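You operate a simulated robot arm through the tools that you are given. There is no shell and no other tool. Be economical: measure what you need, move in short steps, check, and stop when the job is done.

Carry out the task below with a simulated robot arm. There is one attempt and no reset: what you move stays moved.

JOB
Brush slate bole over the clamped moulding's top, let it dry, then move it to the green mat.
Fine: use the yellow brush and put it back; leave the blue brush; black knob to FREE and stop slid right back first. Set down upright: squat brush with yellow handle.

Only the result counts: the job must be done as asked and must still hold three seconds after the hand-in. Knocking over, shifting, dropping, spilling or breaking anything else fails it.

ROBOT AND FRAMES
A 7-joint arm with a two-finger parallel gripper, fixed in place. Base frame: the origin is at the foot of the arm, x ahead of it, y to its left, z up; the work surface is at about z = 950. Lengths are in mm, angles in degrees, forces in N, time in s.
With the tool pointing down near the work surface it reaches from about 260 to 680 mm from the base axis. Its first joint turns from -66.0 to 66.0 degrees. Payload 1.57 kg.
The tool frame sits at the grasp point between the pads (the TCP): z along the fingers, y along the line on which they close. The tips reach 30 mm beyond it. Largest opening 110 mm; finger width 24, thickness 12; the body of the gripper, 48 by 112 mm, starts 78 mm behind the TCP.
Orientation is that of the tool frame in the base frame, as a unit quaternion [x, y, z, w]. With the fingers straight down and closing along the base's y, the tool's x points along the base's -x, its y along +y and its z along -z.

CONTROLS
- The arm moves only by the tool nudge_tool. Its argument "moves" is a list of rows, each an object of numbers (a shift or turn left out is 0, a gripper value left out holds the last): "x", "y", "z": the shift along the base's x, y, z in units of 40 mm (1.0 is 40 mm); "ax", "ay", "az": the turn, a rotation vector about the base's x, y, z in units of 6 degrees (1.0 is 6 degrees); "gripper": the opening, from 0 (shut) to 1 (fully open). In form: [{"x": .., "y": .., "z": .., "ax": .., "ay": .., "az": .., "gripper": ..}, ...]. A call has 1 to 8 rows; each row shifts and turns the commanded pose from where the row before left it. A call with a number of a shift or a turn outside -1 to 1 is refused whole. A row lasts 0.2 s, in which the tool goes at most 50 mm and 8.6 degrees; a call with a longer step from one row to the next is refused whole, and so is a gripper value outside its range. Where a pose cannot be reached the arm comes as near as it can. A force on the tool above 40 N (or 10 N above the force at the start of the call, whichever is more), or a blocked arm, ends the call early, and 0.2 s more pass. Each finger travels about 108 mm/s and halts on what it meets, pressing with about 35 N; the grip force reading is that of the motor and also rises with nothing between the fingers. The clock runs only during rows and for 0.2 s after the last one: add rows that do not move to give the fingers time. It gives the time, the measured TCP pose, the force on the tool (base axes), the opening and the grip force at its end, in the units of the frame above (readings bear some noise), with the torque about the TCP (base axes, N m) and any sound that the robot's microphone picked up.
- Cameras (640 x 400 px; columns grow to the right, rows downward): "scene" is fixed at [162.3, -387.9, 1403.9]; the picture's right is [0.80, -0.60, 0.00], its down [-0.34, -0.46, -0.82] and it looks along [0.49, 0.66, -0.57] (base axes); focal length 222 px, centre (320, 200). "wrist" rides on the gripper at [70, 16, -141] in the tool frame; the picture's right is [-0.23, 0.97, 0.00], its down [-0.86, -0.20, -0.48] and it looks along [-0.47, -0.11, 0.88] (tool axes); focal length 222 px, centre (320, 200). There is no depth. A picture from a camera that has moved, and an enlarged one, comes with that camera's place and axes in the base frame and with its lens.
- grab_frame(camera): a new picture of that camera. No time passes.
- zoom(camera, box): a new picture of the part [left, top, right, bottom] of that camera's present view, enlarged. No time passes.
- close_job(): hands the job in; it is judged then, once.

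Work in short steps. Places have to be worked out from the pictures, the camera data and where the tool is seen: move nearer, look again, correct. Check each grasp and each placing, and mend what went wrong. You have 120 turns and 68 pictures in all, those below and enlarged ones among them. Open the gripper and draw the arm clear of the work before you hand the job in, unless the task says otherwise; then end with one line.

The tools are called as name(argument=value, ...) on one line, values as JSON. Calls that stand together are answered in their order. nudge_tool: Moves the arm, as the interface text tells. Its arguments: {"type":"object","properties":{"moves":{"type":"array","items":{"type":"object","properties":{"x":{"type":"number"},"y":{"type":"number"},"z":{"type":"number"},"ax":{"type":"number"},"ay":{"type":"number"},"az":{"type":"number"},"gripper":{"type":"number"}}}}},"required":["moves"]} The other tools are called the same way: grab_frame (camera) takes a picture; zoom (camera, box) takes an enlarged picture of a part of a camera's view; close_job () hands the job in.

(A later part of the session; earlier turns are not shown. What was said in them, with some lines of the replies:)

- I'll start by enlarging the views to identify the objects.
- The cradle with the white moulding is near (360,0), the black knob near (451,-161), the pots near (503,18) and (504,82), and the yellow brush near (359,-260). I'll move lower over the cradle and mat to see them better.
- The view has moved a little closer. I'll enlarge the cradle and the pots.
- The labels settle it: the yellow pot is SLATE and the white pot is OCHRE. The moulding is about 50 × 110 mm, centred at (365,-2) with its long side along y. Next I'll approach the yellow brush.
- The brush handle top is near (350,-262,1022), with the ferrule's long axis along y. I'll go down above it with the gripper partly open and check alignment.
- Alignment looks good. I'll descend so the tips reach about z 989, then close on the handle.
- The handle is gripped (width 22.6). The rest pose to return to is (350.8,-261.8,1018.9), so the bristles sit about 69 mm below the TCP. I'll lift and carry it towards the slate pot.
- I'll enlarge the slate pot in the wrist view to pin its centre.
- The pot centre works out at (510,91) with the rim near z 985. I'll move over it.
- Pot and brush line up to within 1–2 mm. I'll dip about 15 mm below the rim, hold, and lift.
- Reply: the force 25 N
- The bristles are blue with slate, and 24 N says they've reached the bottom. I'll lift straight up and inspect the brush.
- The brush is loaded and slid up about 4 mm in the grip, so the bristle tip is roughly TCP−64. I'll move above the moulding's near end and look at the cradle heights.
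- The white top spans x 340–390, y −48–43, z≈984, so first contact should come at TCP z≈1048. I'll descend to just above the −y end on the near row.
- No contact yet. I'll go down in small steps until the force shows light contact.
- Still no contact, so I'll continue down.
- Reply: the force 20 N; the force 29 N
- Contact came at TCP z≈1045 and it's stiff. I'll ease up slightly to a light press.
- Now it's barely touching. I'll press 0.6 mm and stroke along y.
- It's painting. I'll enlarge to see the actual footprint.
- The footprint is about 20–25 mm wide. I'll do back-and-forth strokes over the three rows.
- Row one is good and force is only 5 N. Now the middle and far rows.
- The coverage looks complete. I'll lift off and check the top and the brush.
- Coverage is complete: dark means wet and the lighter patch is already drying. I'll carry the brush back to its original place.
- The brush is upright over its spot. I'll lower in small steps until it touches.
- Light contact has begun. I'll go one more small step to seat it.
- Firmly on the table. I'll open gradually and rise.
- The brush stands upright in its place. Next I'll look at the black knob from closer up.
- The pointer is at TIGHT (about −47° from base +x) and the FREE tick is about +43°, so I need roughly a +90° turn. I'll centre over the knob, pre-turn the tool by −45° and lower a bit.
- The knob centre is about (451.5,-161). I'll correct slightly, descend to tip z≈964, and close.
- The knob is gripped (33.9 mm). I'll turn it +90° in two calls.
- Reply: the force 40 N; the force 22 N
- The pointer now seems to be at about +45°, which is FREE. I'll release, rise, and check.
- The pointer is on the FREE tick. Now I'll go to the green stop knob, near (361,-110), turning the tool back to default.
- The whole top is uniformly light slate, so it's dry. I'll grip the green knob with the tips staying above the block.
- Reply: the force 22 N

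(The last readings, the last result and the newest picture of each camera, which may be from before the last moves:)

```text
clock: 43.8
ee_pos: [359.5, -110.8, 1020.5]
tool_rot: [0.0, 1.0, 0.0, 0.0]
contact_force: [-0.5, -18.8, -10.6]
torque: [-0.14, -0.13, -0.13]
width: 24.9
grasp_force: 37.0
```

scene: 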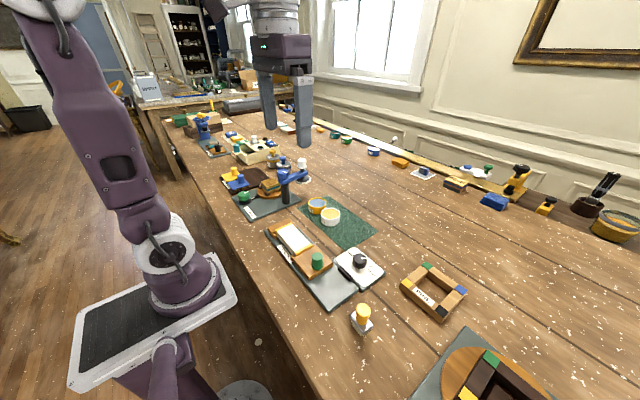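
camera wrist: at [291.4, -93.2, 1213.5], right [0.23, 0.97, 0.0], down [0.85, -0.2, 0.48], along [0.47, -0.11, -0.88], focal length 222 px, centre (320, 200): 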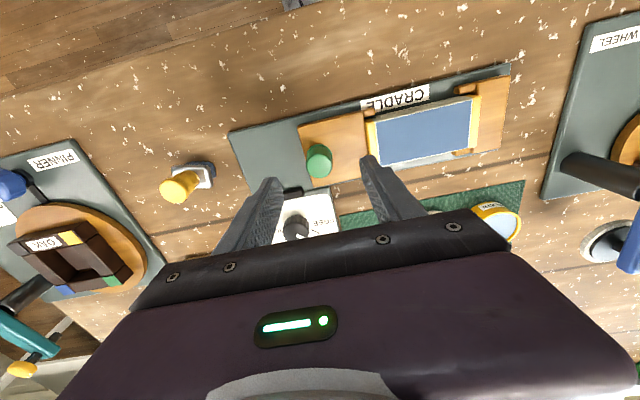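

Gripped (24.9 mm). I'll slide it back along −y.

nudge_tool(moves=[{"y": -0.25}, {"y": -0.25}, {"y": -0.25}, {"y": -0.25}, {}])

zoom(camera="scene", box=[250, 200, 390, 305])

```text
clock: 44.8
ee_pos: [360.3, -141.8, 1020.0]
tool_rot: [-0.002, 1.0, 0.005, -0.001]
contact_force: [-3.1, 14.6, 14.9]
torque: [0.1, 0.04, 0.06]
width: 25.5
grasp_force: 37.0
stopped in row 4: the force on the tool passed its limit at 52 N (the readings are from after the stop); the commanded pose is now the measured one
```

```text
3.81 times, centred on (320, 252) of scene
camera zoom: at [162.0, -387.4, 1404.1], right [0.8, -0.6, 0.0], down [-0.34, -0.46, -0.82], along [0.49, 0.65, -0.57], focal length 848 px, centre (320, 0)
```

zoom: 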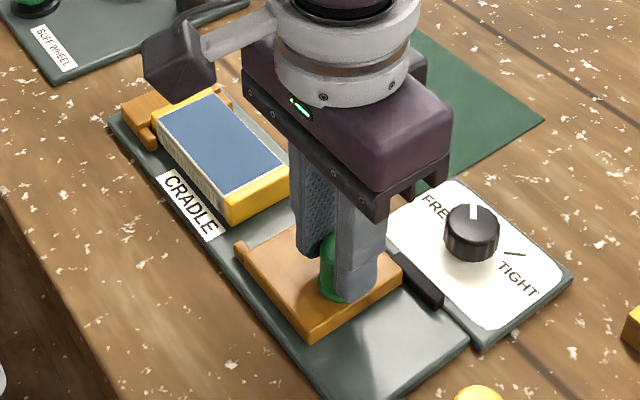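

It moved about 32 mm and then hit something hard. I'll nudge again to confirm it's the end stop.

nudge_tool(moves=[{"y": -0.1}, {"y": -0.1}, {"y": -0.1}, {}])

```text
clock: 45.2
ee_pos: [359.2, -141.5, 1020.7]
tool_rot: [-0.003, 1.0, 0.006, -0.002]
contact_force: [-3.0, 14.7, 15.2]
torque: [0.04, -0.02, 0.03]
width: 25.1
grasp_force: 36.6
stopped in row 1: the force on the tool passed its limit at 47 N (the readings are from after the stop); the commanded pose is now the measured one
```

That's the hard end stop: the stop is fully back. I'll release, rise, then move over the moulding while turning the tool +90°.

nudge_tool(moves=[{"gripper": 0.4}, {"gripper": 0.5}, {"z": 0.6}, {"z": 0.8}, {"z": 0.6, "y": 0.5}, {"y": 1}, {"y": 1}, {"y": 0.98}])

nudge_tool(moves=[{"az": 1, "gripper": 0.8}, {"az": 1}, {"az": 1}, {"az": 1}, {"az": 1}, {"az": 1}, {"az": 1}, {"az": 1}])

nudge_tool(moves=[{"az": 1}, {"az": 1}, {"az": 1}, {"az": 1}, {"az": 1}, {"az": 1}, {"az": 1}, {}])

grab_frame(camera="wrist")

zoom(camera="scene", box=[240, 190, 390, 305])

```text
clock: 47.0
ee_pos: [360.3, -4.5, 1099.8]
tool_rot: [-0.002, 1.0, 0.006, -0.001]
contact_force: [0.3, -0.6, 0.5]
torque: [-0.06, 0.01, -0.01]
width: 54.9
grasp_force: 0.1
```

```text
clock: 48.8
ee_pos: [360.9, -4.4, 1100.9]
tool_rot: [-0.41, 0.912, 0.005, -0.004]
contact_force: [0.0, -0.4, 0.0]
torque: [-0.03, -0.02, -0.02]
width: 87.8
grasp_force: 0.1
```

```text
clock: 50.6
ee_pos: [360.2, -4.2, 1100.7]
tool_rot: [0.709, -0.705, -0.004, 0.005]
contact_force: [0.1, -0.2, -0.5]
torque: [0.01, 0.0, 0.02]
width: 88.1
grasp_force: 0.1
```

```text
25 pictures are left
camera wrist: at [346.1, -73.9, 1241.3], right [-0.98, 0.22, 0.01], down [0.2, 0.86, 0.47], along [0.1, 0.46, -0.88], focal length 222 px, centre (320, 200)
```

wrist: 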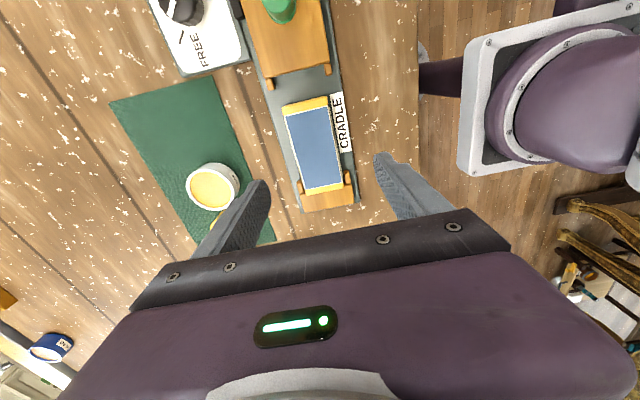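

```text
3.48 times, centred on (315, 248) of scene
camera zoom: at [162.3, -387.9, 1403.9], right [0.8, -0.6, 0.0], down [-0.34, -0.46, -0.82], along [0.49, 0.66, -0.57], focal length 774 px, centre (337, 35)
```

zoom: 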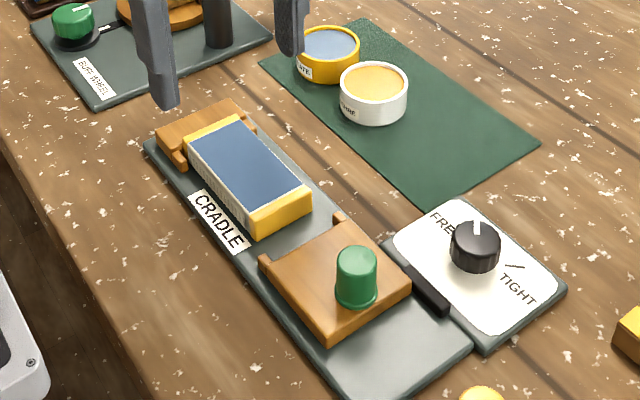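

The moulding is free and dry. I'll correct the small tilt, centre, and descend around the long sides.

nudge_tool(moves=[{"x": 0.11, "y": 0.04, "ay": -0.115, "az": -0.04, "gripper": 0.8}, {"z": -0.9}, {"z": -0.9}, {"z": -0.5}, {}])

zoom(camera="scene", box=[240, 180, 360, 270])

```text
clock: 51.8
ee_pos: [365.3, -3.4, 1007.3]
tool_rot: [0.708, -0.707, 0.001, 0.001]
contact_force: [0.2, -0.6, 0.5]
torque: [-0.03, -0.03, 0.03]
width: 88.2
grasp_force: 0.1
```

```text
4.44 times, centred on (300, 225) of scene
camera zoom: at [162.3, -387.9, 1403.9], right [0.8, -0.6, 0.0], down [-0.34, -0.46, -0.82], along [0.49, 0.66, -0.57], focal length 989 px, centre (409, 89)
```

zoom: 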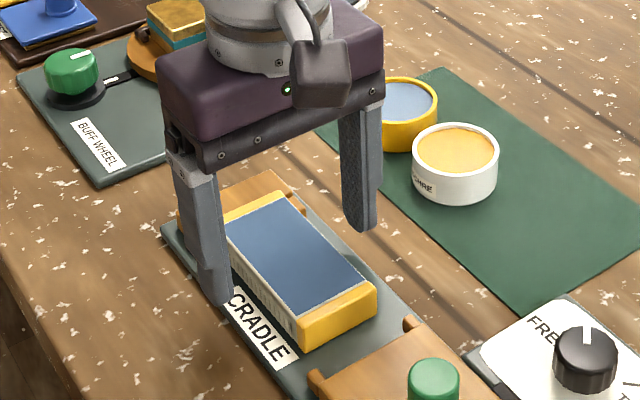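

Well straddled. I'll descend a bit further and close gently.

nudge_tool(moves=[{"z": -0.33}, {}, {"gripper": 0.55}, {"gripper": 0.35}, {"gripper": 0.35}, {"gripper": 0.35}])

```text
clock: 53.2
ee_pos: [365.1, -2.0, 995.4]
tool_rot: [0.708, -0.706, 0.001, 0.002]
contact_force: [-0.3, -0.5, 0.2]
torque: [-0.01, 0.02, 0.0]
width: 49.1
grasp_force: 34.8
```

Gripped at 49.1 mm. I'll lift straight up.

nudge_tool(moves=[{"z": 0.3}, {"z": 0.5}, {"z": 0.8}, {"z": 0.7}, {}])

zoom(camera="scene", box=[240, 150, 360, 270])

```text
clock: 54.4
ee_pos: [365.5, -3.4, 1087.0]
tool_rot: [0.708, -0.706, 0.001, 0.001]
contact_force: [0.3, -0.2, -0.6]
torque: [0.01, -0.01, 0.0]
width: 49.0
grasp_force: 35.1
```

```text
3.33 times, centred on (300, 210) of scene
camera zoom: at [162.3, -387.9, 1403.9], right [0.8, -0.6, 0.0], down [-0.34, -0.46, -0.82], along [0.49, 0.66, -0.57], focal length 742 px, centre (387, 167)
```

zoom: 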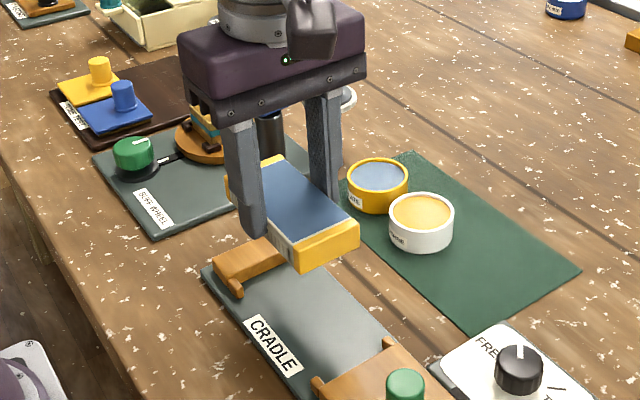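

It's held cleanly. I'll rotate −90° while moving to above the free part of the mat, centre about (529,-60).

nudge_tool(moves=[{"x": 0.8, "y": -0.28, "az": -1}, {"x": 0.8, "y": -0.28, "az": -1}, {"x": 0.8, "y": -0.28, "az": -1}, {"x": 0.8, "y": -0.28, "az": -1}, {"x": 0.89, "y": -0.3, "az": -1}, {"az": -1}, {"az": -1}, {"az": -1}])

nudge_tool(moves=[{"az": -1}, {"az": -1}, {"az": -1}, {"az": -1}, {"az": -1}, {"az": -1}, {"az": -1}, {}])

grab_frame(camera="wrist")

zoom(camera="scene", box=[270, 150, 430, 270])

```text
clock: 56.2
ee_pos: [527.4, -59.3, 1086.3]
tool_rot: [-0.357, 0.934, -0.001, -0.002]
contact_force: [0.0, -0.2, 0.8]
torque: [-0.02, 0.03, 0.01]
width: 49.1
grasp_force: 34.6
```

```text
clock: 58.0
ee_pos: [528.7, -60.2, 1085.5]
tool_rot: [0.0, 1.0, 0.0, -0.001]
contact_force: [-0.7, -0.4, 0.0]
torque: [0.01, -0.01, 0.04]
width: 49.1
grasp_force: 34.9
```

```text
21 pictures are left
camera wrist: at [459.2, -43.0, 1228.0], right [0.23, 0.97, 0.0], down [0.86, -0.2, 0.48], along [0.46, -0.11, -0.88], focal length 222 px, centre (320, 200)
```

wrist: 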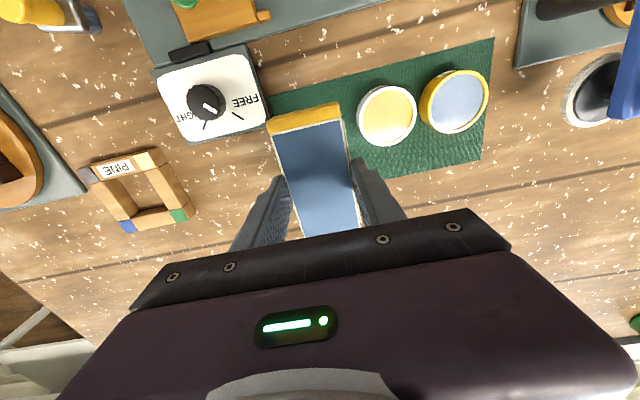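

```text
3.33 times, centred on (350, 210) of scene
camera zoom: at [162.3, -387.9, 1403.9], right [0.8, -0.6, 0.0], down [-0.34, -0.46, -0.82], along [0.49, 0.66, -0.57], focal length 742 px, centre (220, 167)
```

zoom: 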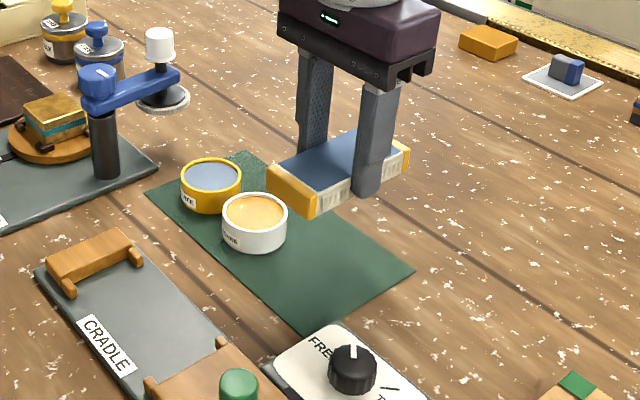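

Good position. I'll shift 4 mm further from the white pot and descend to just above the mat.

nudge_tool(moves=[{"y": -0.1, "z": -0.5}, {"z": -0.7}, {"z": -0.6}, {"z": -0.3}, {}])

zoom(camera="scene", box=[280, 170, 400, 260])

```text
clock: 59.2
ee_pos: [529.8, -63.7, 1002.3]
tool_rot: [-0.001, 1.0, 0.0, -0.003]
contact_force: [0.2, 0.3, -0.7]
torque: [-0.04, 0.0, -0.04]
width: 48.9
grasp_force: 35.3
```

```text
4.44 times, centred on (340, 215) of scene
camera zoom: at [162.3, -387.9, 1403.9], right [0.8, -0.6, 0.0], down [-0.34, -0.46, -0.82], along [0.49, 0.66, -0.57], focal length 989 px, centre (231, 133)
```

zoom: 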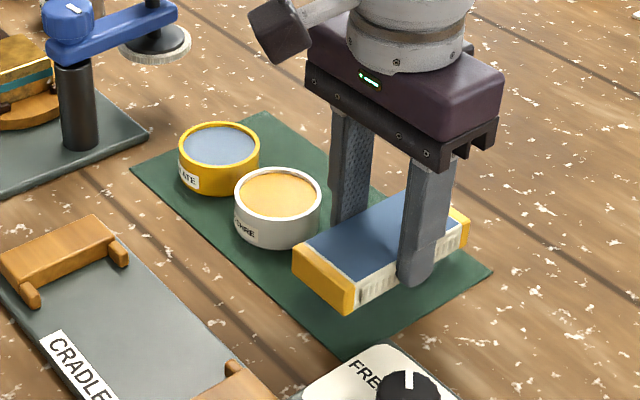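

Clear of the pot and over the mat. I'll lower step by step to contact.

nudge_tool(moves=[{"z": -0.2}, {}])

nudge_tool(moves=[{"z": -0.07}, {}])

```text
clock: 59.8
ee_pos: [528.2, -62.0, 994.5]
tool_rot: [0.0, 1.0, -0.001, -0.002]
contact_force: [-0.9, -0.1, -0.5]
torque: [-0.03, 0.02, 0.01]
width: 49.1
grasp_force: 34.8
```

```text
clock: 60.4
ee_pos: [528.2, -63.2, 992.1]
tool_rot: [-0.001, 1.0, 0.0, -0.001]
contact_force: [0.1, -0.2, -1.2]
torque: [0.02, -0.01, -0.01]
width: 48.8
grasp_force: 34.6
```

nudge_tool(moves=[{"z": -0.06}, {}])

nudge_tool(moves=[{"z": -0.04}, {}])

```text
clock: 61.0
ee_pos: [527.6, -63.7, 989.8]
tool_rot: [-0.001, 1.0, 0.0, -0.002]
contact_force: [0.9, -0.2, -0.5]
torque: [-0.01, 0.01, 0.0]
width: 48.9
grasp_force: 35.2
```

```text
clock: 61.6
ee_pos: [527.6, -63.6, 988.8]
tool_rot: [-0.001, 1.0, -0.001, -0.001]
contact_force: [-0.2, 0.2, -0.6]
torque: [-0.02, -0.03, -0.03]
width: 49.2
grasp_force: 34.4
```

Still free; one or two more millimetres should do it.

nudge_tool(moves=[{"z": -0.03}, {}])

nudge_tool(moves=[{"z": -0.02}, {}])

```text
clock: 62.2
ee_pos: [529.6, -63.3, 986.1]
tool_rot: [-0.001, 1.0, 0.0, -0.003]
contact_force: [0.3, 0.5, -1.9]
torque: [0.0, -0.04, 0.02]
width: 49.0
grasp_force: 35.1
```

```text
clock: 62.8
ee_pos: [527.9, -63.8, 986.1]
tool_rot: [-0.001, 1.0, -0.001, -0.002]
contact_force: [0.1, 0.2, 0.0]
torque: [-0.02, 0.04, 0.0]
width: 49.0
grasp_force: 35.5
```

Not yet in contact, so the cradle floor must have been higher. I'll continue in 1 mm steps.

nudge_tool(moves=[{"z": -0.03}, {}])

nudge_tool(moves=[{"z": -0.025}, {}])

zoom(camera="scene", box=[310, 190, 390, 250])

```text
clock: 63.4
ee_pos: [527.7, -64.1, 984.8]
tool_rot: [-0.001, 1.0, 0.0, -0.001]
contact_force: [0.3, 0.9, 6.0]
torque: [0.04, 0.22, -0.04]
width: 49.2
grasp_force: 35.9
```

```text
clock: 64.0
ee_pos: [528.5, -63.3, 984.6]
tool_rot: [-0.001, 1.0, 0.0, -0.001]
contact_force: [-4.9, 1.1, 29.2]
torque: [0.06, 0.41, 0.01]
width: 48.9
grasp_force: 35.1
```

```text
6.67 times, centred on (350, 220) of scene
camera zoom: at [161.7, -387.8, 1404.1], right [0.8, -0.6, 0.0], down [-0.34, -0.46, -0.82], along [0.49, 0.66, -0.57], focal length 1484 px, centre (120, 67)
```

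zoom: 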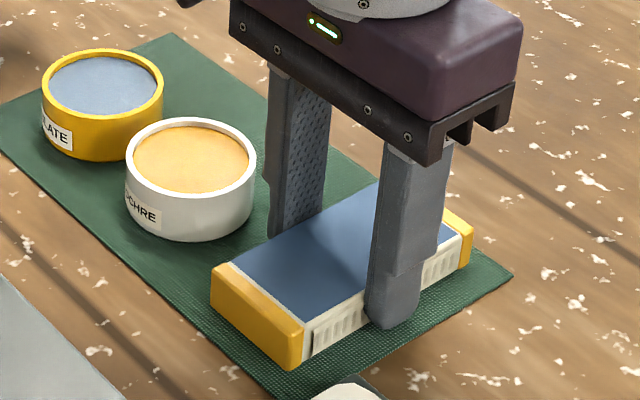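

Seated flat on the mat. I'll ease the load, open just enough to clear both the moulding and the pot, and rise.

nudge_tool(moves=[{"z": 0.02}, {"gripper": 0.5}, {"gripper": 0.53}, {"gripper": 0.53}, {"z": 0.3}, {"z": 0.7}, {"z": 1}, {"z": 1}])

nudge_tool(moves=[{"z": 1}, {"z": 1, "x": -0.8}, {"z": 0.5, "x": -1}, {"x": -1}, {"x": -1}, {}])

grab_frame(camera="scene")

zoom(camera="scene", box=[260, 180, 400, 345])

```text
clock: 65.8
ee_pos: [527.9, -63.9, 1104.2]
tool_rot: [-0.001, 1.0, 0.0, -0.002]
contact_force: [-0.2, -0.5, -0.1]
torque: [-0.04, 0.0, 0.0]
width: 58.6
grasp_force: 0.2
```

```text
refused: row 2 steps farther than a row can; nothing moved
```

```text
17 pictures are left
```

scene: 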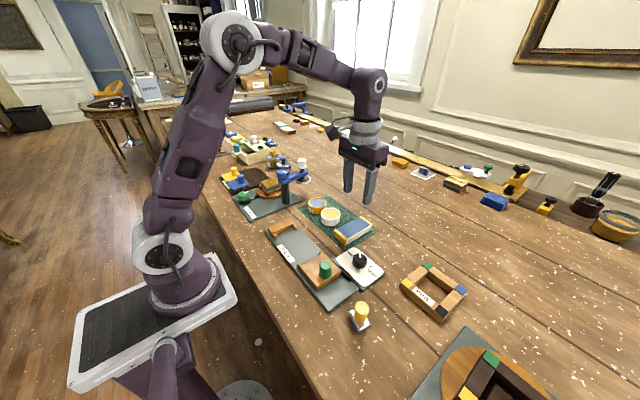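

```text
2.42 times, centred on (330, 262) of scene
camera zoom: at [162.3, -387.9, 1403.9], right [0.8, -0.6, 0.0], down [-0.34, -0.46, -0.82], along [0.49, 0.66, -0.57], focal length 540 px, centre (296, 48)
```

zoom: 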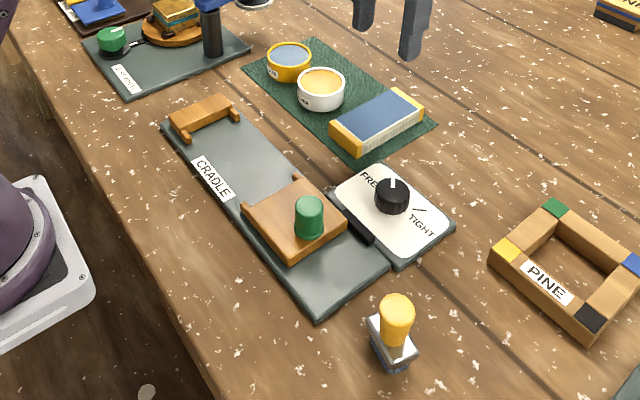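

Everything is in place: the dry slate moulding on the mat, knob at FREE, stop back, and brush upright. I'll draw the arm clear.

nudge_tool(moves=[{"z": 1}, {"z": 1}, {"x": -1}, {"x": -1}, {"x": -1}, {}, {}])

zoom(camera="scene", box=[280, 190, 400, 340])

```text
clock: 67.4
ee_pos: [408.7, -62.3, 1184.0]
tool_rot: [-0.001, 1.0, -0.001, -0.002]
contact_force: [0.2, 0.3, -0.1]
torque: [-0.01, 0.01, -0.02]
width: 58.4
grasp_force: 0.0
```

```text
2.67 times, centred on (340, 265) of scene
camera zoom: at [162.3, -387.9, 1403.9], right [0.8, -0.6, 0.0], down [-0.34, -0.46, -0.82], along [0.49, 0.66, -0.57], focal length 594 px, centre (267, 27)
```

zoom: 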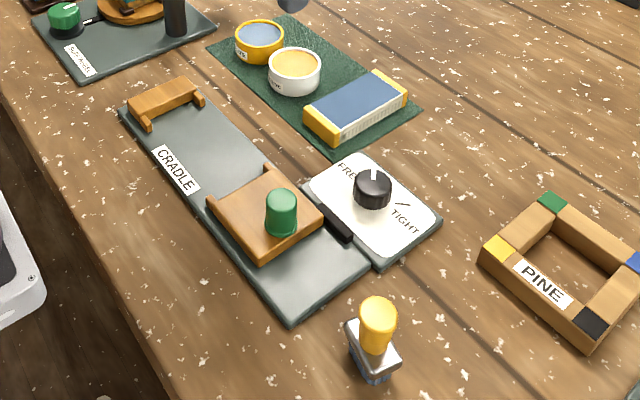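

The arm is clear with the gripper open and the final picture shows everything as asked, so I'm handing in.

close_job()

```text
The job is handed in.
```

The moulding's top is covered in slate bole and looked dry before I moved it to the green mat; the black knob is on FREE, the stop is slid right back, the yellow brush stands upright where it was, and I didn't touch the blue brush.
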